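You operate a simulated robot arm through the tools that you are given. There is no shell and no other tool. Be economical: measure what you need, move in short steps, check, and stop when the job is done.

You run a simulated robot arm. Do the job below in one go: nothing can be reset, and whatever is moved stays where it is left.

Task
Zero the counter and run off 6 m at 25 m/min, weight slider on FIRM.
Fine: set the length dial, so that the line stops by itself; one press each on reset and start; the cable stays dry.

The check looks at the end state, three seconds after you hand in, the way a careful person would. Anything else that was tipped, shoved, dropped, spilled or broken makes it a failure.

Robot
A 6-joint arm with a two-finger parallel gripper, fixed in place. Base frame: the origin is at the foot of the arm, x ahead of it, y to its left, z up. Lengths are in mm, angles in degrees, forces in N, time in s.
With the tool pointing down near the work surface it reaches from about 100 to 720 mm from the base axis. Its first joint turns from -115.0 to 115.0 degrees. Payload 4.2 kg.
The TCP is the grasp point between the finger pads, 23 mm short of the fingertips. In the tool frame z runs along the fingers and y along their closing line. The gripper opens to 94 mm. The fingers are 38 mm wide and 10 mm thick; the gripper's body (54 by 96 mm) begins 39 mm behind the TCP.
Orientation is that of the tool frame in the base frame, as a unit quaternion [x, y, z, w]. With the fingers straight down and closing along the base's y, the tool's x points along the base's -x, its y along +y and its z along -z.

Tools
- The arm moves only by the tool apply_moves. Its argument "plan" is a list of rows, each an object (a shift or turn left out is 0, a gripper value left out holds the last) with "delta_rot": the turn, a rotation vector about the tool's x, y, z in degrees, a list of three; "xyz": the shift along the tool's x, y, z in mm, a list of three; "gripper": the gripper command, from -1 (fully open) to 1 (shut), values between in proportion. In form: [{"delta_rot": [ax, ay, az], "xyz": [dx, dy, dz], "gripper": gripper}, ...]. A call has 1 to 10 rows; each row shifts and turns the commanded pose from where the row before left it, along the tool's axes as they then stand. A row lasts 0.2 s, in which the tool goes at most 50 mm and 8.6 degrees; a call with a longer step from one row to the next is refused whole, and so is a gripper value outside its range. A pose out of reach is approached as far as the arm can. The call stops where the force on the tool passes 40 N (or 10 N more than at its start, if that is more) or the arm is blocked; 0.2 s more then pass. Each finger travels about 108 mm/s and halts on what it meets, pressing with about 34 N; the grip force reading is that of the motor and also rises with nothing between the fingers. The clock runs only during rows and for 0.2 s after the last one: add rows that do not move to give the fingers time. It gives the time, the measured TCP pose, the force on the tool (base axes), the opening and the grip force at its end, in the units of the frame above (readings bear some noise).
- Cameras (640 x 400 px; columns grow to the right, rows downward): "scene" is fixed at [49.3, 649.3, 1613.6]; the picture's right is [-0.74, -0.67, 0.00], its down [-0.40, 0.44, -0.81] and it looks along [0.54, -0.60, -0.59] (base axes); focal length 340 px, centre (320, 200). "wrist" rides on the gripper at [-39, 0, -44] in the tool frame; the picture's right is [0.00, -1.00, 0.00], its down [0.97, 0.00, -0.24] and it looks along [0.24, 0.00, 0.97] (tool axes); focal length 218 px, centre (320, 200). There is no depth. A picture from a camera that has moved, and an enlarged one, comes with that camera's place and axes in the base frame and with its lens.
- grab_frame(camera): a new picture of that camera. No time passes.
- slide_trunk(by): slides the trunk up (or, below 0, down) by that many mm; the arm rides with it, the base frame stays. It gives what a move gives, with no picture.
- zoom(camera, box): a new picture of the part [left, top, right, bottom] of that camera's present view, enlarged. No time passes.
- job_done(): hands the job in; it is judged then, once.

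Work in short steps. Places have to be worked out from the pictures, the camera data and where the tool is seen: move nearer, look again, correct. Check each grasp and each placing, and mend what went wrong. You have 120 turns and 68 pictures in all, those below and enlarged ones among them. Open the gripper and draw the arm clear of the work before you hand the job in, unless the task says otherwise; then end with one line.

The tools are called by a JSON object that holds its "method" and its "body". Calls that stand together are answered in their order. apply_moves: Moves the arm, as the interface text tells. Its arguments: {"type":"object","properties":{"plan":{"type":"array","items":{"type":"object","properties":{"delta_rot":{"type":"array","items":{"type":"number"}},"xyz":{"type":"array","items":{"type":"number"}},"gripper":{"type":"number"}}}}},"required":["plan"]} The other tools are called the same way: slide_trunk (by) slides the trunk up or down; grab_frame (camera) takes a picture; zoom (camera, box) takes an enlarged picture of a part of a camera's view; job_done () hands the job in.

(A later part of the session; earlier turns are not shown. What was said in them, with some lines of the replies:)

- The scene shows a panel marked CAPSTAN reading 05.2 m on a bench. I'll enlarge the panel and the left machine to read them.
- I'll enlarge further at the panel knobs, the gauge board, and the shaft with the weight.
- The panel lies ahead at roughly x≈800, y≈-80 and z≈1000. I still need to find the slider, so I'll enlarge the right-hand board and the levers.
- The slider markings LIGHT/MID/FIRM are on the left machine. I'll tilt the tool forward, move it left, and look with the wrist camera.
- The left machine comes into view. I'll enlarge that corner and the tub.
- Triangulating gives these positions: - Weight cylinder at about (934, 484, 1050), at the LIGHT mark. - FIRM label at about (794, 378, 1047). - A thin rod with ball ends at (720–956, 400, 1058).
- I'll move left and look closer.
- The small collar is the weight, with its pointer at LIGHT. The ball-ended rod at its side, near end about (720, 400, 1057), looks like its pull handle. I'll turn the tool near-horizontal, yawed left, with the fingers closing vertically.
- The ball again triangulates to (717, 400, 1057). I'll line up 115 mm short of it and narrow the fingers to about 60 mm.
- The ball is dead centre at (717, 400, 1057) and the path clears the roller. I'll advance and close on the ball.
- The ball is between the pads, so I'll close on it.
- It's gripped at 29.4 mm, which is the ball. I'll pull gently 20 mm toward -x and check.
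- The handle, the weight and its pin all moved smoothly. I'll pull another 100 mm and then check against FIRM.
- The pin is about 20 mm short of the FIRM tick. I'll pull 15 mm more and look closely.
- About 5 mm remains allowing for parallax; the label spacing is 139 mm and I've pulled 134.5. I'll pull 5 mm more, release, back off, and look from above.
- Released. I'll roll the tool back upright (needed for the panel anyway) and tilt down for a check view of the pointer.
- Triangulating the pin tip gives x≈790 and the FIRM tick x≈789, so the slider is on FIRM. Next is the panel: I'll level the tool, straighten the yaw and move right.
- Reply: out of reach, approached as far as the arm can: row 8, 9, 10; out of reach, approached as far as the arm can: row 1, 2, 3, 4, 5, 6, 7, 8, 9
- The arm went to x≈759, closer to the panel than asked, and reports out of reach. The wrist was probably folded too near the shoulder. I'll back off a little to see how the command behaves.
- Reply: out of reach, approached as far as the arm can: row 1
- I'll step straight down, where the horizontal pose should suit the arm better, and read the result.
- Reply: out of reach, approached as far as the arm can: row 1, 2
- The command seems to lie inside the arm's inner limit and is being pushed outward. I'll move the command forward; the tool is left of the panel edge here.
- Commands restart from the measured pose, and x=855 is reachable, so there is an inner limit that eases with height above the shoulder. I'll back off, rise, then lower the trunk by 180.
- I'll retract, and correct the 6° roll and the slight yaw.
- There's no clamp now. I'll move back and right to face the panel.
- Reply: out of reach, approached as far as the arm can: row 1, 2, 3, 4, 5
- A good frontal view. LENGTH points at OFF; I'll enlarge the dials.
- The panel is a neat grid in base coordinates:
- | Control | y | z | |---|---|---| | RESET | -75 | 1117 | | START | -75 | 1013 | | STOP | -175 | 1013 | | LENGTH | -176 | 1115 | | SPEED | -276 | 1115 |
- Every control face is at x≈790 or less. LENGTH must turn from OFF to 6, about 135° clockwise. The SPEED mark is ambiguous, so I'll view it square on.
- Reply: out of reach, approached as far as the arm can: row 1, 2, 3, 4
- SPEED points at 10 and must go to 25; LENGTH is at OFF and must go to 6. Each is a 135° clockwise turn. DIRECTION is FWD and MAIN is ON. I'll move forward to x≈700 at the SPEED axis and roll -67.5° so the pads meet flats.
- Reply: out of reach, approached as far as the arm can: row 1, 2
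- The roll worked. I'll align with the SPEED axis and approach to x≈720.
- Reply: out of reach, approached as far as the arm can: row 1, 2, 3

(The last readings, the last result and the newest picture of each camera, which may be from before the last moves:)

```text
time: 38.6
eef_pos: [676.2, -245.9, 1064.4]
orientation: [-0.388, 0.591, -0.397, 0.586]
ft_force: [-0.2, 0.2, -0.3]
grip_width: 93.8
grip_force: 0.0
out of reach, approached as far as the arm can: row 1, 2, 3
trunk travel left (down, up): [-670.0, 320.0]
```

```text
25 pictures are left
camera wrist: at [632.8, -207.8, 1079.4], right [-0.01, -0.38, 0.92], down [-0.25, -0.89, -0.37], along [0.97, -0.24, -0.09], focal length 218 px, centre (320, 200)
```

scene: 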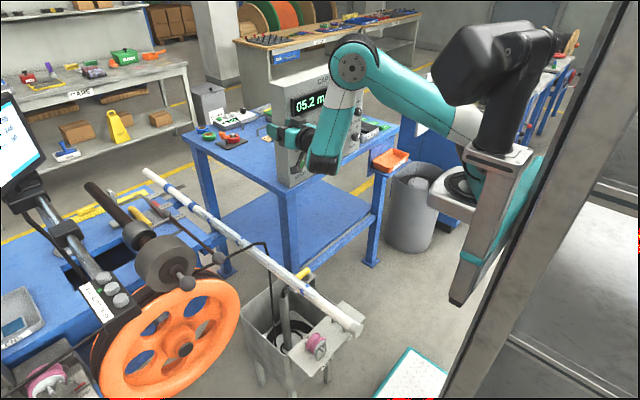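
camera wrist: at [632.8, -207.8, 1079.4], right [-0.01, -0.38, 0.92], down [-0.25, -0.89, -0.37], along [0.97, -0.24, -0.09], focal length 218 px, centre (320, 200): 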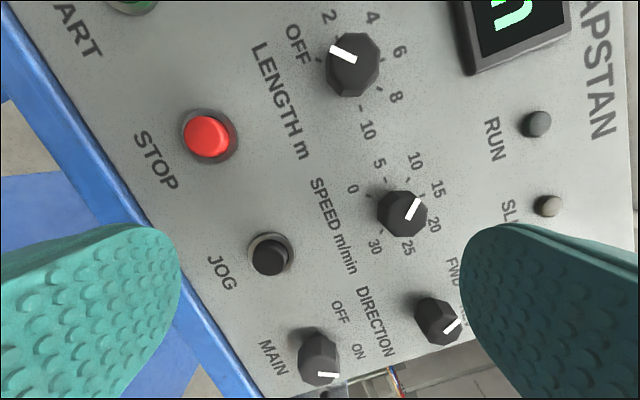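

Something limits the arm here; I'll look at the whole arm's posture.

{"method": "grab_frame", "body": {"camera": "scene"}}

```text
24 pictures are left
```

scene: 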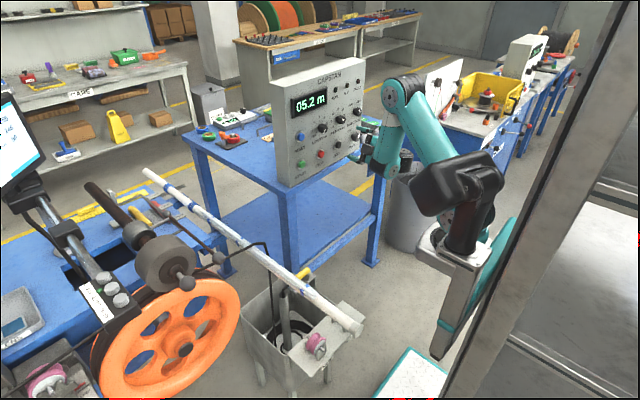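

The elbow is tightly folded. I'll test which directions are free, straight forward first.

{"method": "apply_moves", "body": {"plan": [{"xyz": [0, 0, 20]}, {"xyz": [0, 0, 20]}, {}]}}

```text
time: 39.4
eef_pos: [696.7, -233.9, 1046.3]
orientation: [-0.389, 0.591, -0.397, 0.585]
ft_force: [-0.3, 0.6, 0.0]
grip_width: 94.3
grip_force: 0.1
out of reach, approached as far as the arm can: row 1, 2
trunk travel left (down, up): [-670.0, 320.0]
```

Forward and up are blocked at this trunk height, while at trunk 0 backward was blocked. An intermediate height should suit, so I'll raise the trunk 90 mm and test again.

{"method": "slide_trunk", "body": {"by": 90}}

{"method": "apply_moves", "body": {"plan": [{"xyz": [12, 0, 0]}, {"xyz": [12, 0, 0]}, {}]}}

```text
time: 40.6
eef_pos: [696.8, -233.6, 1137.2]
orientation: [-0.388, 0.591, -0.398, 0.585]
ft_force: [0.1, -0.2, -0.1]
grip_width: 93.9
grip_force: 0.1
trunk travel left (down, up): [-760.0, 230.0]
```

```text
time: 41.5
eef_pos: [695.6, -255.7, 1126.7]
orientation: [-0.387, 0.59, -0.399, 0.586]
ft_force: [0.0, -0.6, -0.3]
grip_width: 94.1
grip_force: 0.0
trunk travel left (down, up): [-760.0, 230.0]
```

No clamp now. I'll finish aligning to (-273, 1115) and edge forward.

{"method": "apply_moves", "body": {"plan": [{"xyz": [10.2, 1.8, 0]}, {"xyz": [10.1, 1.8, 10]}, {"xyz": [0, 0, 20]}, {}]}}

{"method": "grab_frame", "body": {"camera": "wrist"}}

```text
time: 42.5
eef_pos: [708.6, -260.2, 1102.8]
orientation: [-0.388, 0.589, -0.398, 0.586]
ft_force: [0.3, -0.5, 0.4]
grip_width: 94.1
grip_force: 0.0
out of reach, approached as far as the arm can: row 2, 3
trunk travel left (down, up): [-760.0, 230.0]
```

```text
23 pictures are left
camera wrist: at [665.6, -224.7, 1118.2], right [-0.01, -0.38, 0.92], down [-0.25, -0.89, -0.37], along [0.97, -0.24, -0.09], focal length 218 px, centre (320, 200)
```

wrist: 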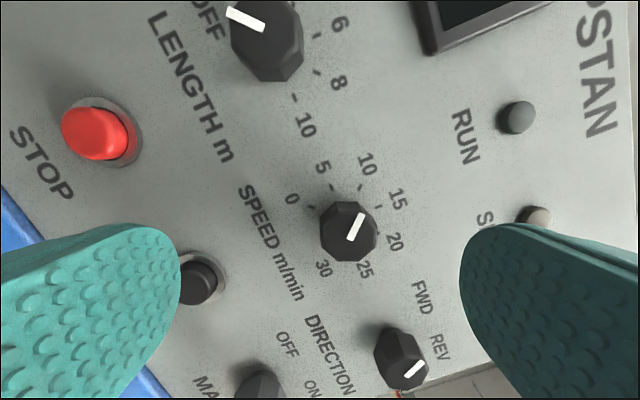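

It's limited outward again. I'll raise the trunk 60 mm more and realign.

{"method": "slide_trunk", "body": {"by": 60}}

{"method": "apply_moves", "body": {"plan": [{"xyz": [15.5, 19.5, 0]}, {"xyz": [15.5, 19.5, 0]}, {"xyz": [0, 0, 12]}, {}]}}

```text
time: 43.5
eef_pos: [709.9, -261.7, 1162.4]
orientation: [-0.387, 0.59, -0.398, 0.586]
ft_force: [0.2, 1.0, -0.8]
grip_width: 93.7
grip_force: 0.0
trunk travel left (down, up): [-820.0, 170.0]
```

```text
time: 44.5
eef_pos: [719.2, -275.1, 1116.0]
orientation: [-0.388, 0.59, -0.399, 0.586]
ft_force: [-0.4, 0.2, 0.4]
grip_width: 94.0
grip_force: 0.0
trunk travel left (down, up): [-820.0, 170.0]
```

Aligned at (719, -275, 1116) with no limit. I'll advance to x≈748, narrow the fingers to about 50 mm, and look.

{"method": "apply_moves", "body": {"plan": [{"xyz": [0, 0, 15], "gripper": -0.1}, {"xyz": [0, 0, 14]}, {}]}}

{"method": "grab_frame", "body": {"camera": "wrist"}}

```text
time: 45.2
eef_pos: [734.4, -268.2, 1110.6]
orientation: [-0.386, 0.589, -0.4, 0.587]
ft_force: [0.0, -0.3, -0.4]
grip_width: 51.8
grip_force: 0.1
out of reach, approached as far as the arm can: row 1, 2
trunk travel left (down, up): [-820.0, 170.0]
```

```text
22 pictures are left
camera wrist: at [691.8, -230.9, 1125.8], right [-0.01, -0.38, 0.92], down [-0.25, -0.89, -0.37], along [0.97, -0.24, -0.09], focal length 218 px, centre (320, 200)
```

wrist: 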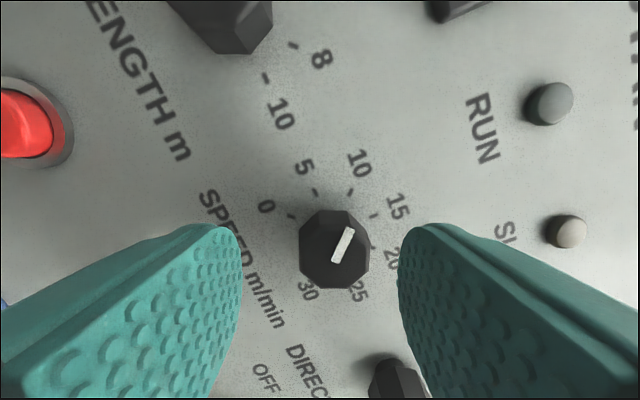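

Still reach-limited outward. I'll back off slightly, raise the trunk 110 mm and realign.

{"method": "apply_moves", "body": {"plan": [{"xyz": [0, 0, -15]}, {}]}}

{"method": "slide_trunk", "body": {"by": 110}}

{"method": "apply_moves", "body": {"plan": [{"xyz": [15, 30, 0]}, {"xyz": [15, 30, 0]}, {"xyz": [15, 30, 0]}, {}]}}

```text
time: 45.9
eef_pos: [719.4, -268.5, 1110.1]
orientation: [-0.388, 0.59, -0.398, 0.585]
ft_force: [1.3, 0.7, 0.6]
grip_width: 51.7
grip_force: 0.0
trunk travel left (down, up): [-820.0, 170.0]
```

```text
time: 47.3
eef_pos: [717.9, -268.8, 1220.1]
orientation: [-0.388, 0.59, -0.398, 0.586]
ft_force: [0.4, 0.4, 0.6]
grip_width: 51.4
grip_force: 0.0
trunk travel left (down, up): [-930.0, 60.0]
```

```text
time: 48.3
eef_pos: [720.2, -272.3, 1122.1]
orientation: [-0.388, 0.589, -0.399, 0.586]
ft_force: [-0.3, 0.7, 0.0]
grip_width: 51.5
grip_force: 0.1
trunk travel left (down, up): [-930.0, 60.0]
```

Free again. I'll correct z by about -6.5 mm and advance to 745.

{"method": "apply_moves", "body": {"plan": [{"xyz": [3.4, 5.6, 0]}, {"xyz": [0, 0, 12]}, {"xyz": [0, 0, 13]}, {}]}}

{"method": "grab_frame", "body": {"camera": "wrist"}}

```text
time: 49.3
eef_pos: [744.1, -274.9, 1114.1]
orientation: [-0.388, 0.59, -0.398, 0.586]
ft_force: [0.5, 0.4, -0.2]
grip_width: 51.6
grip_force: 0.1
trunk travel left (down, up): [-930.0, 60.0]
```

```text
21 pictures are left
camera wrist: at [702.0, -238.3, 1128.3], right [-0.01, -0.38, 0.92], down [-0.25, -0.89, -0.37], along [0.97, -0.24, -0.09], focal length 218 px, centre (320, 200)
```

wrist: 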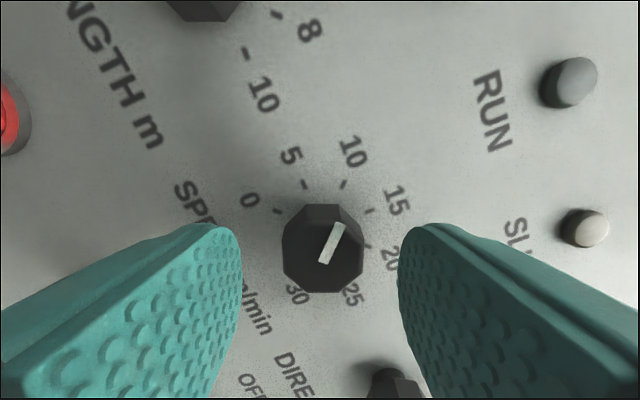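

The knob is centred with flats facing the pads. I'll advance 20 mm and close.

{"method": "apply_moves", "body": {"plan": [{"xyz": [0, 0, 10]}, {"xyz": [0, 0, 9]}, {}, {"gripper": 1}, {}, {}]}}

```text
time: 50.7
eef_pos: [758.6, -272.7, 1115.2]
orientation: [-0.385, 0.589, -0.401, 0.587]
ft_force: [2.3, -5.7, 18.1]
grip_width: 30.7
grip_force: 44.3
out of reach, approached as far as the arm can: row 2
trunk travel left (down, up): [-930.0, 60.0]
```

It's gripped, but right at the reach limit. Before turning I'll release, back off and raise the trunk 55 mm for margin.

{"method": "apply_moves", "body": {"plan": [{"gripper": -0.1}, {}, {"xyz": [0, 0, -20]}, {"xyz": [0, 0, -20]}, {}]}}

{"method": "slide_trunk", "body": {"by": 57}}

{"method": "apply_moves", "body": {"plan": [{"xyz": [11, 27, 0]}, {"xyz": [11, 27, 0]}, {}]}}

```text
time: 51.9
eef_pos: [719.0, -272.2, 1114.6]
orientation: [-0.388, 0.59, -0.399, 0.586]
ft_force: [-1.2, -0.8, 0.6]
grip_width: 51.5
grip_force: 0.0
trunk travel left (down, up): [-930.0, 60.0]
```

```text
time: 52.9
eef_pos: [719.0, -271.9, 1171.9]
orientation: [-0.388, 0.59, -0.398, 0.586]
ft_force: [-1.1, 0.6, 0.2]
grip_width: 51.7
grip_force: 0.0
trunk travel left (down, up): [-987.0, 3.0]
```

```text
time: 53.6
eef_pos: [719.8, -271.7, 1113.3]
orientation: [-0.387, 0.59, -0.399, 0.586]
ft_force: [0.6, 0.4, 0.6]
grip_width: 51.6
grip_force: 0.1
trunk travel left (down, up): [-987.0, 3.0]
```

Small correction, then advance 44 mm and close.

{"method": "apply_moves", "body": {"plan": [{"xyz": [0.5, -2.1, 12]}, {"xyz": [0, 0, 12]}, {"xyz": [0, 0, 10]}, {"xyz": [0, 0, 10]}, {}]}}

{"method": "grab_frame", "body": {"camera": "wrist"}}

```text
time: 54.9
eef_pos: [757.7, -269.1, 1115.0]
orientation: [-0.388, 0.589, -0.399, 0.586]
ft_force: [0.0, -0.4, -0.1]
grip_width: 51.7
grip_force: 0.0
out of reach, approached as far as the arm can: row 4
trunk travel left (down, up): [-987.0, 3.0]
```

```text
20 pictures are left
camera wrist: at [715.1, -233.3, 1129.9], right [-0.01, -0.38, 0.92], down [-0.25, -0.89, -0.37], along [0.97, -0.24, -0.09], focal length 218 px, centre (320, 200)
```

wrist: 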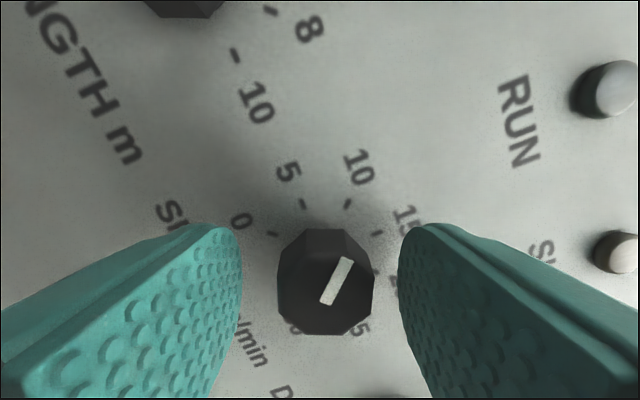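

The limit is still x≈757 here regardless of trunk height. I'll check the arm's posture.

{"method": "zoom", "body": {"camera": "scene", "box": [260, 0, 600, 260]}}

```text
1.54 times, centred on (430, 130) of scene
camera zoom: at [49.3, 649.3, 1613.6], right [-0.74, -0.67, 0.0], down [-0.4, 0.44, -0.81], along [0.54, -0.6, -0.59], focal length 524 px, centre (151, 308)
```

zoom: 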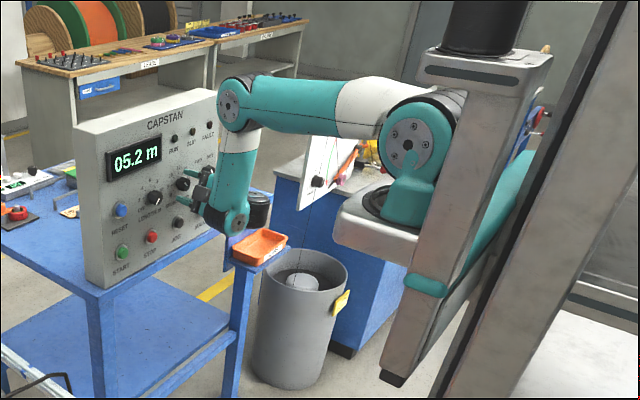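

The forward limit depends on the tool yaw relative to the arm's plane. I'll back off, yaw 5° right, and dry-run the 135° roll to see whether any of it is limited.

{"method": "apply_moves", "body": {"plan": [{"xyz": [0, 0, -22]}, {"delta_rot": [1.9, 4.65, 0]}, {"delta_rot": [0, 0, 8.44]}, {"delta_rot": [0, 0, 8.44]}, {"delta_rot": [0, 0, 8.44]}, {"delta_rot": [0, 0, 8.44]}, {"delta_rot": [0, 0, 8.44]}, {"delta_rot": [0, 0, 8.44]}, {"delta_rot": [0, 0, 8.44]}, {"delta_rot": [0, 0, 8.44]}]}}

{"method": "apply_moves", "body": {"plan": [{"delta_rot": [0, 0, 8.44]}, {"delta_rot": [0, 0, 8.44]}, {"delta_rot": [0, 0, 8.44]}, {"delta_rot": [0, 0, 8.44]}, {"delta_rot": [0, 0, 8.44]}, {"delta_rot": [0, 0, 8.44]}, {"delta_rot": [0, 0, 8.44]}, {"delta_rot": [0, 0, 8.44]}, {}]}}

```text
time: 57.0
eef_pos: [735.7, -269.9, 1114.5]
orientation: [0.038, 0.705, -0.035, 0.708]
ft_force: [0.0, 0.5, -0.4]
grip_width: 51.6
grip_force: 0.1
trunk travel left (down, up): [-987.0, 3.0]
```

```text
time: 59.0
eef_pos: [736.2, -270.4, 1113.7]
orientation: [0.422, 0.566, 0.362, 0.609]
ft_force: [0.4, 0.3, -0.2]
grip_width: 51.7
grip_force: 0.1
trunk travel left (down, up): [-987.0, 3.0]
```

The dry roll is free. I'll test forward reach at this end roll, then return.

{"method": "apply_moves", "body": {"plan": [{"xyz": [0.3, 1.5, 12]}, {"xyz": [0, 0, 12]}, {"xyz": [0, 0, 10]}, {}]}}

{"method": "grab_frame", "body": {"camera": "wrist"}}

```text
time: 60.0
eef_pos: [766.8, -272.1, 1117.5]
orientation: [0.423, 0.565, 0.363, 0.609]
ft_force: [0.3, 1.0, -0.1]
grip_width: 51.6
grip_force: 0.0
out of reach, approached as far as the arm can: row 3
trunk travel left (down, up): [-987.0, 3.0]
```

```text
18 pictures are left
camera wrist: at [720.6, -302.4, 1131.9], right [-0.03, -0.38, -0.92], down [-0.14, 0.92, -0.37], along [0.99, 0.12, -0.09], focal length 218 px, centre (320, 200)
```

wrist: 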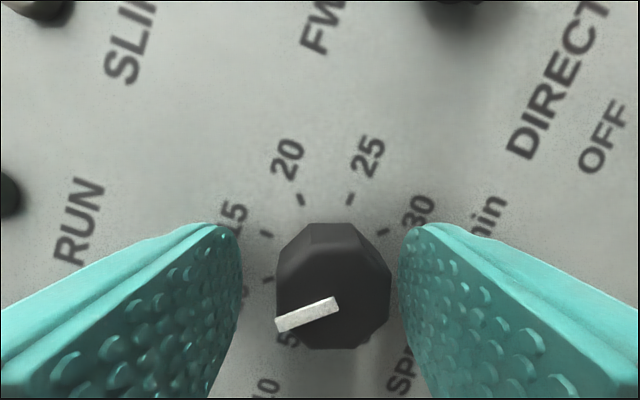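

With 5° of yaw it reaches 767. I'll add 3° more for margin, back off, roll back, and then grip for real.

{"method": "apply_moves", "body": {"plan": [{"xyz": [0, 0, -15]}, {"xyz": [0, 0, -20], "delta_rot": [1.1, -2.8, 0]}, {"delta_rot": [0, 0, -8.44]}, {"delta_rot": [0, 0, -8.44]}, {"delta_rot": [0, 0, -8.44]}, {"delta_rot": [0, 0, -8.44]}, {"delta_rot": [0, 0, -8.44]}, {"delta_rot": [0, 0, -8.44]}, {"delta_rot": [0, 0, -8.44]}, {"delta_rot": [0, 0, -8.44]}]}}

{"method": "apply_moves", "body": {"plan": [{"delta_rot": [0, 0, -8.44]}, {"delta_rot": [0, 0, -8.44]}, {"delta_rot": [0, 0, -8.44]}, {"delta_rot": [0, 0, -8.44]}, {"delta_rot": [0, 0, -8.44]}, {"delta_rot": [0, 0, -8.44]}, {"delta_rot": [0, 0, -8.44]}, {"delta_rot": [0, 0, -8.44]}, {}]}}

```text
time: 62.2
eef_pos: [732.2, -268.7, 1116.7]
orientation: [0.054, 0.703, -0.056, 0.707]
ft_force: [-0.2, -0.3, 1.0]
grip_width: 51.8
grip_force: 0.1
trunk travel left (down, up): [-987.0, 3.0]
```

```text
time: 64.2
eef_pos: [731.5, -268.3, 1117.3]
orientation: [-0.346, 0.615, -0.439, 0.557]
ft_force: [0.1, 0.6, 0.3]
grip_width: 51.9
grip_force: 0.1
trunk travel left (down, up): [-987.0, 3.0]
```

Tool z points (0.989, -0.155, 0), so advancing 34 mm lands on (765, -273.5). Then I'll close.

{"method": "apply_moves", "body": {"plan": [{"xyz": [0.7, 1.8, 12]}, {"xyz": [0, 0, 12]}, {"xyz": [0, 0, 9]}, {}, {"gripper": 1}, {}, {}]}}

```text
time: 65.8
eef_pos: [766.3, -274.5, 1113.2]
orientation: [-0.345, 0.615, -0.439, 0.556]
ft_force: [2.6, -2.3, 6.8]
grip_width: 31.2
grip_force: 45.1
trunk travel left (down, up): [-987.0, 3.0]
```

It's gripped at 31.2 mm with no reach limit. I'll turn clockwise 34° and read the force.

{"method": "apply_moves", "body": {"plan": [{"delta_rot": [0, 0, 5.6]}, {"delta_rot": [0, 0, 5.6]}, {"delta_rot": [0, 0, 5.6]}, {"delta_rot": [0, 0, 5.6]}, {"delta_rot": [0, 0, 5.6]}, {"delta_rot": [0, 0, 5.6]}]}}

{"method": "grab_frame", "body": {"camera": "wrist"}}

```text
time: 67.2
eef_pos: [765.3, -272.9, 1115.0]
orientation: [-0.151, 0.69, -0.257, 0.66]
ft_force: [7.5, -0.6, 1.3]
grip_width: 30.9
grip_force: 45.0
trunk travel left (down, up): [-987.0, 3.0]
```

```text
17 pictures are left
camera wrist: at [725.0, -244.3, 1146.4], right [-0.13, -0.82, 0.56], down [-0.32, -0.5, -0.81], along [0.94, -0.28, -0.2], focal length 218 px, centre (320, 200)
```

wrist: 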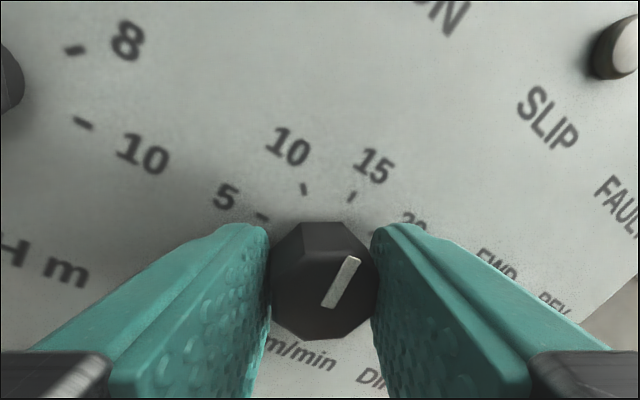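

The knob turns with the gripper. I'll continue for the remaining 101°.

{"method": "apply_moves", "body": {"plan": [{"delta_rot": [0, 0, 5.63]}, {"delta_rot": [0, 0, 5.63]}, {"delta_rot": [0, 0, 5.63]}, {"delta_rot": [0, 0, 5.63]}, {"delta_rot": [0, 0, 5.63]}, {"delta_rot": [0, 0, 5.63]}, {"delta_rot": [0, 0, 5.63]}, {"delta_rot": [0, 0, 5.63]}, {"delta_rot": [0, 0, 5.63]}]}}

{"method": "apply_moves", "body": {"plan": [{"delta_rot": [0, 0, 5.63]}, {"delta_rot": [0, 0, 5.63]}, {"delta_rot": [0, 0, 5.63]}, {"delta_rot": [0, 0, 5.63]}, {"delta_rot": [0, 0, 5.63]}, {"delta_rot": [0, 0, 5.63]}, {"delta_rot": [0, 0, 5.63]}, {"delta_rot": [0, 0, 5.63]}, {"delta_rot": [0, 0, 5.63]}]}}

{"method": "grab_frame", "body": {"camera": "wrist"}}

```text
time: 69.2
eef_pos: [765.9, -273.0, 1114.6]
orientation: [0.157, 0.688, 0.049, 0.707]
ft_force: [-3.2, 10.4, -1.3]
grip_width: 31.5
grip_force: 45.3
trunk travel left (down, up): [-987.0, 3.0]
```

```text
time: 71.2
eef_pos: [764.6, -272.4, 1115.0]
orientation: [0.436, 0.554, 0.347, 0.618]
ft_force: [6.5, -5.3, 9.3]
grip_width: 30.9
grip_force: 44.7
trunk travel left (down, up): [-987.0, 3.0]
```

```text
16 pictures are left
camera wrist: at [715.7, -301.5, 1130.0], right [-0.05, -0.38, -0.92], down [-0.09, 0.92, -0.37], along [0.99, 0.07, -0.09], focal length 218 px, centre (320, 200)
```

wrist: 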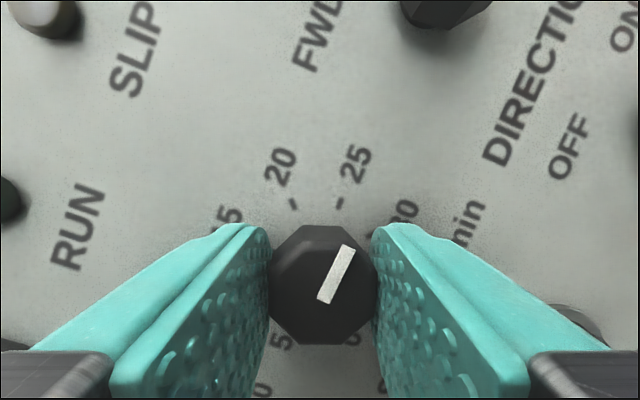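

The mark's image angle (24°) matches horizontal-right on the panel (22.4°), so SPEED is at 25. I'll release, back off, and roll back while shifting toward LENGTH.

{"method": "apply_moves", "body": {"plan": [{"gripper": -0.1}, {}, {"xyz": [0, 0, -18]}, {"xyz": [0, 0, -20]}, {"delta_rot": [0, 0, -8.44]}, {"delta_rot": [0, 0, -8.44]}, {"delta_rot": [0, 0, -8.44]}, {"delta_rot": [0, 0, -8.44]}, {"delta_rot": [0, 0, -8.44]}, {"delta_rot": [0, 0, -8.44]}]}}

{"method": "apply_moves", "body": {"plan": [{"delta_rot": [0, 0, -8.44]}, {"delta_rot": [0, 0, -8.44]}, {"delta_rot": [0, 0, -8.44]}, {"delta_rot": [0, 0, -8.44]}, {"delta_rot": [0, 0, -8.44]}, {"delta_rot": [0, 0, -8.44]}, {"delta_rot": [0, 0, -8.44]}, {"delta_rot": [0, 0, -8.44]}, {"delta_rot": [0, 0, -8.44]}, {"delta_rot": [0, 0, -8.44]}]}}

```text
time: 73.5
eef_pos: [727.3, -266.4, 1115.5]
orientation: [0.158, 0.688, 0.048, 0.707]
ft_force: [-0.4, 0.8, -0.1]
grip_width: 51.5
grip_force: 0.1
trunk travel left (down, up): [-987.0, 3.0]
```

```text
time: 75.7
eef_pos: [726.9, -268.2, 1113.0]
orientation: [-0.346, 0.615, -0.439, 0.556]
ft_force: [-0.6, 0.2, -0.2]
grip_width: 51.5
grip_force: 0.0
trunk travel left (down, up): [-987.0, 3.0]
```

I'll reduce the yaw to about 4.5° and shift left 97 mm to the LENGTH axis.

{"method": "apply_moves", "body": {"plan": [{"delta_rot": [-1.5, -3.7, 0]}, {"xyz": [-30, 11.6, -2.7]}, {"xyz": [-30, 11.6, -2.7]}, {"xyz": [-29.7, 11.7, -2.7]}, {}]}}

{"method": "grab_frame", "body": {"camera": "wrist"}}

```text
time: 76.8
eef_pos: [727.0, -171.1, 1117.5]
orientation: [-0.366, 0.602, -0.42, 0.571]
ft_force: [1.0, 0.3, 0.3]
grip_width: 51.7
grip_force: 0.0
trunk travel left (down, up): [-987.0, 3.0]
```

```text
15 pictures are left
camera wrist: at [686.3, -130.3, 1131.9], right [-0.04, -0.38, 0.92], down [-0.32, -0.87, -0.37], along [0.95, -0.31, -0.09], focal length 218 px, centre (320, 200)
```

wrist: 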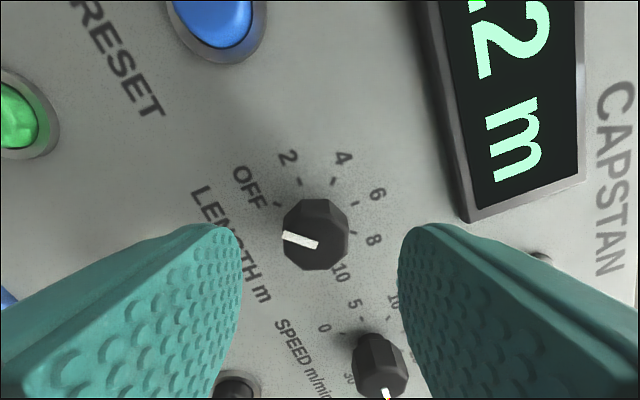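

The LENGTH axis is at about (-176, 1114). I'll apply the small correction, advance 37 mm and grip.

{"method": "apply_moves", "body": {"plan": [{"xyz": [3, 2.9, 12]}, {"xyz": [0, 0, 12]}, {"xyz": [0, 0, 13]}, {}, {"gripper": 1}, {}, {}]}}

```text
time: 78.5
eef_pos: [761.6, -176.6, 1112.4]
orientation: [-0.366, 0.602, -0.42, 0.572]
ft_force: [0.7, -1.1, 4.6]
grip_width: 31.1
grip_force: 44.9
trunk travel left (down, up): [-987.0, 3.0]
```

Gripped on flats. I'll turn 135° clockwise in 24 rows.

{"method": "apply_moves", "body": {"plan": [{"delta_rot": [0, 0, 5.63]}, {"delta_rot": [0, 0, 5.63]}, {"delta_rot": [0, 0, 5.63]}, {"delta_rot": [0, 0, 5.63]}, {"delta_rot": [0, 0, 5.63]}, {"delta_rot": [0, 0, 5.63]}, {"delta_rot": [0, 0, 5.63]}, {"delta_rot": [0, 0, 5.63]}]}}

{"method": "apply_moves", "body": {"plan": [{"delta_rot": [0, 0, 5.63]}, {"delta_rot": [0, 0, 5.63]}, {"delta_rot": [0, 0, 5.63]}, {"delta_rot": [0, 0, 5.63]}, {"delta_rot": [0, 0, 5.63]}, {"delta_rot": [0, 0, 5.63]}, {"delta_rot": [0, 0, 5.63]}, {"delta_rot": [0, 0, 5.63]}]}}

{"method": "apply_moves", "body": {"plan": [{"delta_rot": [0, 0, 5.63]}, {"delta_rot": [0, 0, 5.63]}, {"delta_rot": [0, 0, 5.63]}, {"delta_rot": [0, 0, 5.63]}, {"delta_rot": [0, 0, 5.63]}, {"delta_rot": [0, 0, 5.63]}, {"delta_rot": [0, 0, 5.63]}, {"delta_rot": [0, 0, 5.63]}]}}

{"method": "grab_frame", "body": {"camera": "wrist"}}

```text
time: 80.2
eef_pos: [763.3, -175.1, 1111.2]
orientation: [-0.106, 0.699, -0.168, 0.687]
ft_force: [-16.6, 6.0, -13.3]
grip_width: 30.9
grip_force: 45.3
trunk travel left (down, up): [-987.0, 3.0]
```

```text
time: 82.0
eef_pos: [764.8, -173.6, 1114.5]
orientation: [0.168, 0.685, 0.11, 0.701]
ft_force: [-5.5, 24.9, -12.1]
grip_width: 31.0
grip_force: 45.0
trunk travel left (down, up): [-987.0, 3.0]
```

```text
time: 83.8
eef_pos: [763.1, -173.0, 1114.6]
orientation: [0.416, 0.568, 0.369, 0.607]
ft_force: [15.6, 22.0, 14.4]
grip_width: 31.2
grip_force: 45.6
trunk travel left (down, up): [-987.0, 3.0]
```

```text
14 pictures are left
camera wrist: at [717.7, -205.3, 1129.2], right [-0.02, -0.38, -0.92], down [-0.16, 0.91, -0.37], along [0.99, 0.14, -0.08], focal length 218 px, centre (320, 200)
```

wrist: 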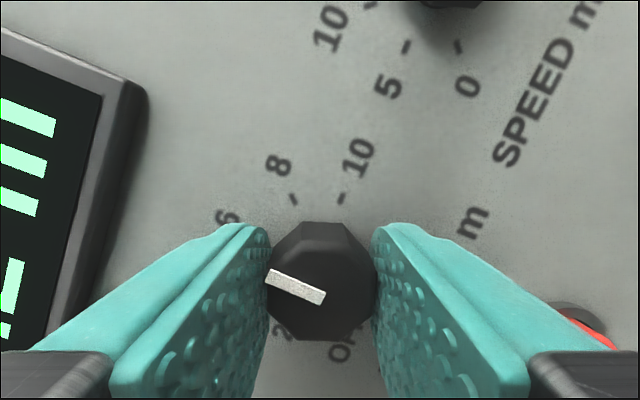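

The mark points straight up, so LENGTH is at 6. I'll release, back off, roll upright and close the fingers.

{"method": "apply_moves", "body": {"plan": [{"gripper": -0.1}, {}, {"xyz": [0, 0, -20]}, {"xyz": [0, 0, -25]}, {"delta_rot": [0, 0, -8.44]}, {"delta_rot": [0, 0, -8.44]}, {"delta_rot": [0, 0, -8.44]}, {"delta_rot": [0, 0, -8.44]}, {"delta_rot": [0, 0, -8.44]}, {"delta_rot": [0, 0, -8.44]}]}}

{"method": "apply_moves", "body": {"plan": [{"delta_rot": [0, 0, -8.44]}, {"delta_rot": [0, 0, -8.44]}, {"delta_rot": [-4.5, 0, 0], "gripper": 1}, {"xyz": [0, 20, -5]}, {"xyz": [0, 20, 0]}, {}]}}

{"method": "grab_frame", "body": {"camera": "wrist"}}

```text
time: 86.0
eef_pos: [718.8, -170.5, 1112.9]
orientation: [0.133, 0.693, 0.074, 0.705]
ft_force: [-0.3, -0.1, -0.2]
grip_width: 51.7
grip_force: 0.0
trunk travel left (down, up): [-987.0, 3.0]
```

```text
time: 87.5
eef_pos: [714.9, -130.8, 1113.6]
orientation: [0.003, 0.706, -0.004, 0.709]
ft_force: [0.5, 0.2, 0.3]
grip_width: 0.0
grip_force: 34.0
trunk travel left (down, up): [-987.0, 3.0]
```

```text
13 pictures are left
camera wrist: at [669.5, -130.3, 1151.7], right [-0.01, -1.0, 0.0], down [-0.24, 0.0, -0.97], along [0.97, -0.01, -0.24], focal length 218 px, centre (320, 200)
```

wrist: 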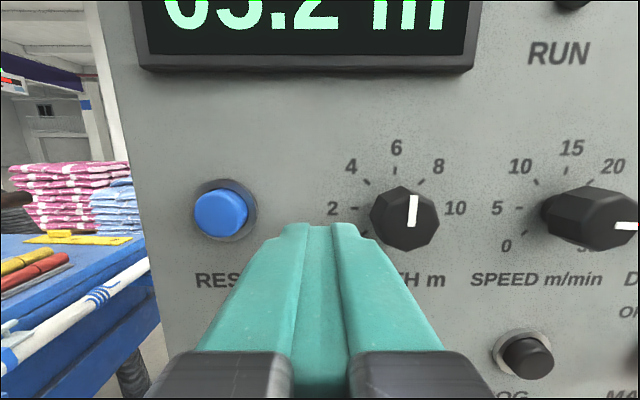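

LENGTH shows 6 and SPEED shows 25. RESET centre is at (788, -75.6, 1115.6), so I'll line up and approach to the fingertip at about 775.

{"method": "apply_moves", "body": {"plan": [{"xyz": [-1, 28, 5]}, {"xyz": [-1, 27, 15]}, {"xyz": [0, 0, 15]}, {}]}}

```text
time: 88.5
eef_pos: [747.6, -76.0, 1114.4]
orientation: [0.003, 0.705, -0.003, 0.709]
ft_force: [0.3, -0.4, -0.4]
grip_width: 0.2
grip_force: 33.9
trunk travel left (down, up): [-987.0, 3.0]
```

Tip at about 771. I'll push forward in 3 mm steps until the force rises.

{"method": "apply_moves", "body": {"plan": [{"xyz": [0, 0, 4]}, {"xyz": [0, 0, 4]}, {"xyz": [0, 0, 3]}, {"xyz": [0, 0, 3]}, {"xyz": [0, 0, 3]}, {}]}}

{"method": "zoom", "body": {"camera": "scene", "box": [270, 60, 380, 190]}}

```text
time: 89.8
eef_pos: [766.0, -75.8, 1113.2]
orientation: [0.003, 0.706, -0.003, 0.708]
ft_force: [-11.7, 3.0, 3.5]
grip_width: 0.0
grip_force: 34.2
trunk travel left (down, up): [-987.0, 3.0]
```

```text
3.08 times, centred on (325, 125) of scene
camera zoom: at [49.3, 649.3, 1613.6], right [-0.74, -0.67, 0.0], down [-0.4, 0.44, -0.81], along [0.54, -0.6, -0.59], focal length 1048 px, centre (305, 431)
```

zoom: 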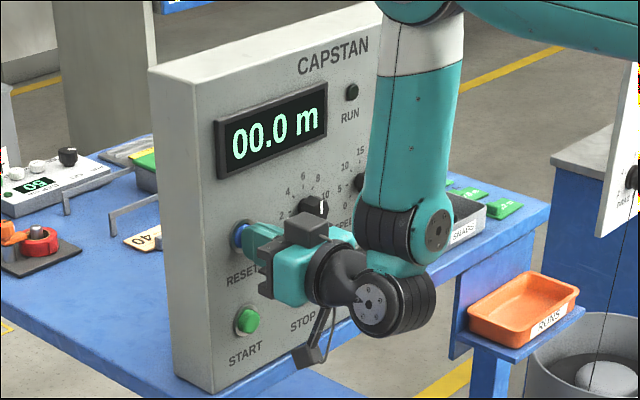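

The counter reads 00.0. I'll back off, drop to START's height, and look.

{"method": "apply_moves", "body": {"plan": [{"xyz": [0, 0, -15]}, {"xyz": [0, 0, -20]}, {"xyz": [35, 0, 0]}, {"xyz": [35, 0, 0]}, {"xyz": [30, 0, 0]}, {}]}}

{"method": "grab_frame", "body": {"camera": "wrist"}}

```text
time: 91.2
eef_pos: [731.9, -74.7, 1012.9]
orientation: [0.002, 0.705, -0.002, 0.709]
ft_force: [0.5, -0.1, 0.6]
grip_width: 0.2
grip_force: 33.8
trunk travel left (down, up): [-987.0, 3.0]
```

```text
11 pictures are left
camera wrist: at [687.4, -72.8, 1052.2], right [-0.01, -1.0, 0.0], down [-0.24, 0.0, -0.97], along [0.97, -0.01, -0.24], focal length 218 px, centre (320, 200)
```

wrist: 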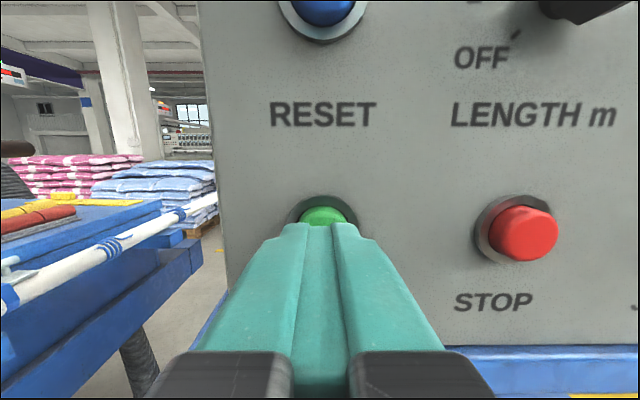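

START is aligned and everything is set: slider FIRM, 6 m, 25 m/min, FWD, main ON, counter zero. I'll press START once.

{"method": "apply_moves", "body": {"plan": [{"xyz": [0, 0, 10]}, {"xyz": [0, 0, 10]}, {"xyz": [0, 0, 4]}, {"xyz": [0, 0, 3]}, {"xyz": [0, 0, 3]}, {"xyz": [0, 0, 3]}, {}]}}

{"method": "zoom", "body": {"camera": "scene", "box": [270, 60, 380, 190]}}

```text
time: 92.8
eef_pos: [765.3, -75.7, 1013.7]
orientation: [0.002, 0.706, -0.003, 0.708]
ft_force: [-5.4, 0.3, -0.6]
grip_width: 0.0
grip_force: 34.0
trunk travel left (down, up): [-987.0, 3.0]
```

```text
3.08 times, centred on (325, 125) of scene
camera zoom: at [49.3, 649.3, 1613.6], right [-0.74, -0.67, 0.0], down [-0.4, 0.44, -0.81], along [0.54, -0.6, -0.59], focal length 1048 px, centre (305, 431)
```

zoom: 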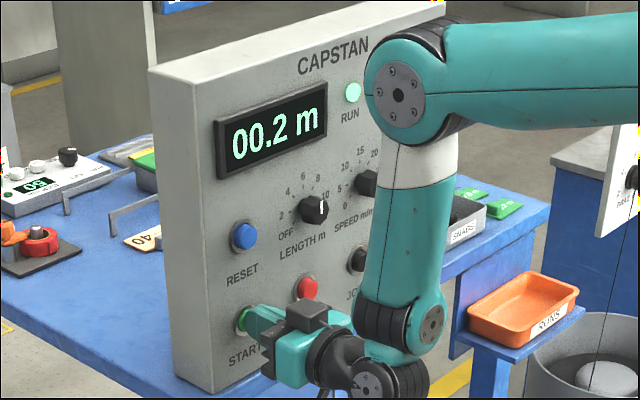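

It's running: RUN is lit at 00.2 m. I'll back straight off, open the gripper, and wait out about 15 s.

{"method": "apply_moves", "body": {"plan": [{"xyz": [0, 0, -20]}, {"xyz": [0, 0, -25]}, {"xyz": [0, 0, -25]}, {"gripper": -1}, {}, {}, {}, {}, {}, {}]}}

{"method": "grab_frame", "body": {"camera": "scene"}}

{"method": "apply_moves", "body": {"plan": [{}, {}, {}, {}, {}, {}, {}, {}, {}, {}]}}

{"method": "apply_moves", "body": {"plan": [{}, {}, {}, {}, {}, {}, {}, {}, {}, {}]}}

{"method": "apply_moves", "body": {"plan": [{}, {}, {}, {}, {}, {}, {}, {}, {}, {}]}}

{"method": "grab_frame", "body": {"camera": "scene"}}

```text
time: 95.0
eef_pos: [693.5, -75.3, 1010.8]
orientation: [0.002, 0.706, -0.003, 0.709]
ft_force: [-0.5, 0.9, -0.5]
grip_width: 94.1
grip_force: 0.0
trunk travel left (down, up): [-987.0, 3.0]
```

```text
9 pictures are left
```

scene: 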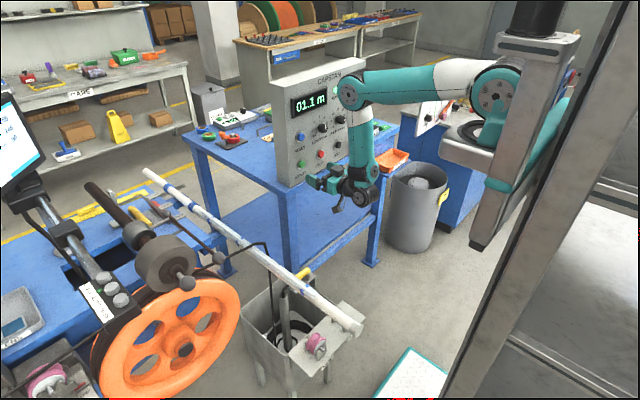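

```text
time: 97.2
eef_pos: [694.9, -76.2, 1010.7]
orientation: [0.002, 0.705, -0.003, 0.709]
ft_force: [-0.3, 0.5, -0.1]
grip_width: 94.2
grip_force: 0.2
trunk travel left (down, up): [-987.0, 3.0]
```

```text
time: 99.5
eef_pos: [695.0, -74.7, 1011.8]
orientation: [0.003, 0.705, -0.003, 0.709]
ft_force: [-0.5, -0.2, 0.1]
grip_width: 94.0
grip_force: 0.0
trunk travel left (down, up): [-987.0, 3.0]
```

```text
time: 101.7
eef_pos: [694.1, -74.8, 1011.7]
orientation: [0.003, 0.705, -0.003, 0.709]
ft_force: [-0.2, -0.4, 0.0]
grip_width: 94.1
grip_force: 0.0
trunk travel left (down, up): [-987.0, 3.0]
```

```text
8 pictures are left
```

scene: 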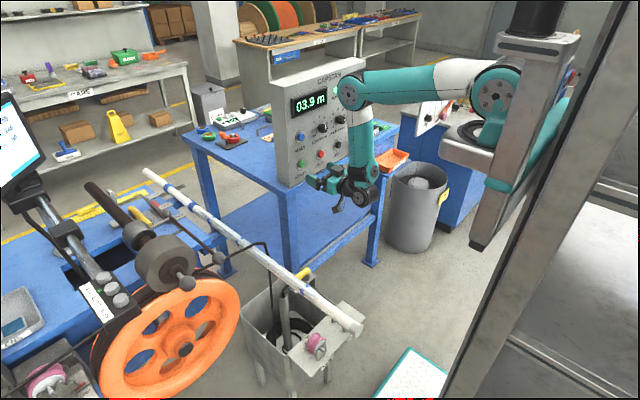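

It's running properly at 03.9 m with about 5 s left. I'll use the wait to draw back a little further.

{"method": "apply_moves", "body": {"plan": [{"xyz": [-10, 0, -20]}, {"xyz": [-10, 0, -20]}, {}, {}, {}, {}, {}, {}, {}, {}]}}

{"method": "apply_moves", "body": {"plan": [{}, {}, {}, {}, {}, {}, {}, {}, {}, {}]}}

{"method": "apply_moves", "body": {"plan": [{}, {}, {}, {}, {}, {}, {}, {}, {}, {}]}}

{"method": "zoom", "body": {"camera": "scene", "box": [270, 60, 380, 190]}}

{"method": "grab_frame", "body": {"camera": "wrist"}}

{"method": "zoom", "body": {"camera": "scene", "box": [80, 160, 380, 390]}}

```text
time: 103.8
eef_pos: [656.1, -75.1, 1035.0]
orientation: [0.003, 0.706, -0.003, 0.708]
ft_force: [-0.9, 0.9, -0.7]
grip_width: 93.8
grip_force: 0.1
trunk travel left (down, up): [-987.0, 3.0]
```

```text
time: 106.0
eef_pos: [655.6, -75.2, 1033.7]
orientation: [0.002, 0.705, -0.003, 0.709]
ft_force: [-0.4, 0.4, 0.0]
grip_width: 94.1
grip_force: 0.1
trunk travel left (down, up): [-987.0, 3.0]
```

```text
time: 108.2
eef_pos: [655.0, -75.7, 1034.5]
orientation: [0.002, 0.706, -0.002, 0.708]
ft_force: [-0.7, 0.0, 0.6]
grip_width: 93.9
grip_force: 0.0
trunk travel left (down, up): [-987.0, 3.0]
```

```text
3.08 times, centred on (325, 125) of scene
camera zoom: at [49.3, 649.3, 1613.6], right [-0.74, -0.67, 0.0], down [-0.4, 0.44, -0.81], along [0.54, -0.6, -0.59], focal length 1048 px, centre (305, 431)
```

zoom: 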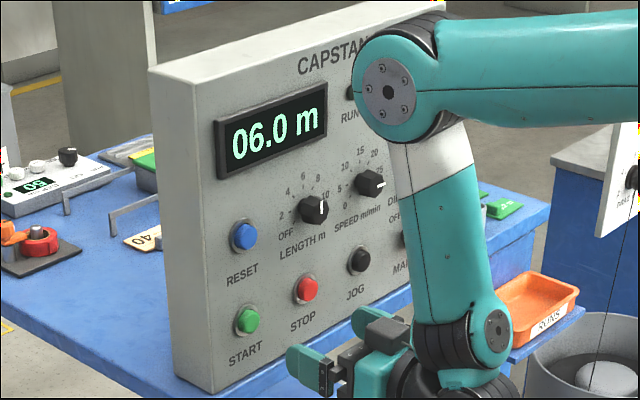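

```text
6 pictures are left
camera wrist: at [612.2, -74.7, 1073.0], right [-0.01, -1.0, 0.0], down [-0.24, 0.0, -0.97], along [0.97, -0.01, -0.24], focal length 218 px, centre (320, 200)
```

wrist: 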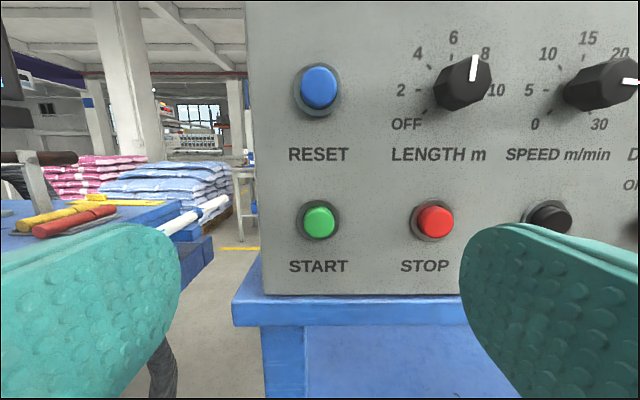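

```text
1.74 times, centred on (230, 275) of scene
camera zoom: at [49.3, 649.3, 1613.6], right [-0.74, -0.67, 0.0], down [-0.4, 0.44, -0.81], along [0.54, -0.6, -0.59], focal length 592 px, centre (476, 70)
```

zoom: 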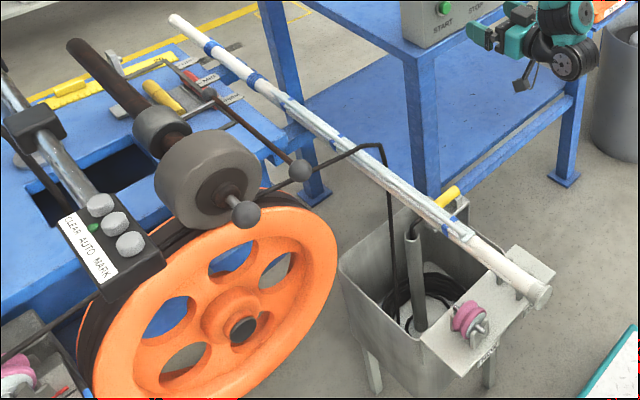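

The counter stopped by itself at 06.0 m, the slider is still on FIRM, and the arm is clear with the gripper open. I'll hand in.

{"method": "job_done", "body": {}}

```text
The job is handed in.
```

The line ran off 6 m at 25 m/min and stopped by itself at 06.0 m, with the weight slider on FIRM and one press each on RESET and START.
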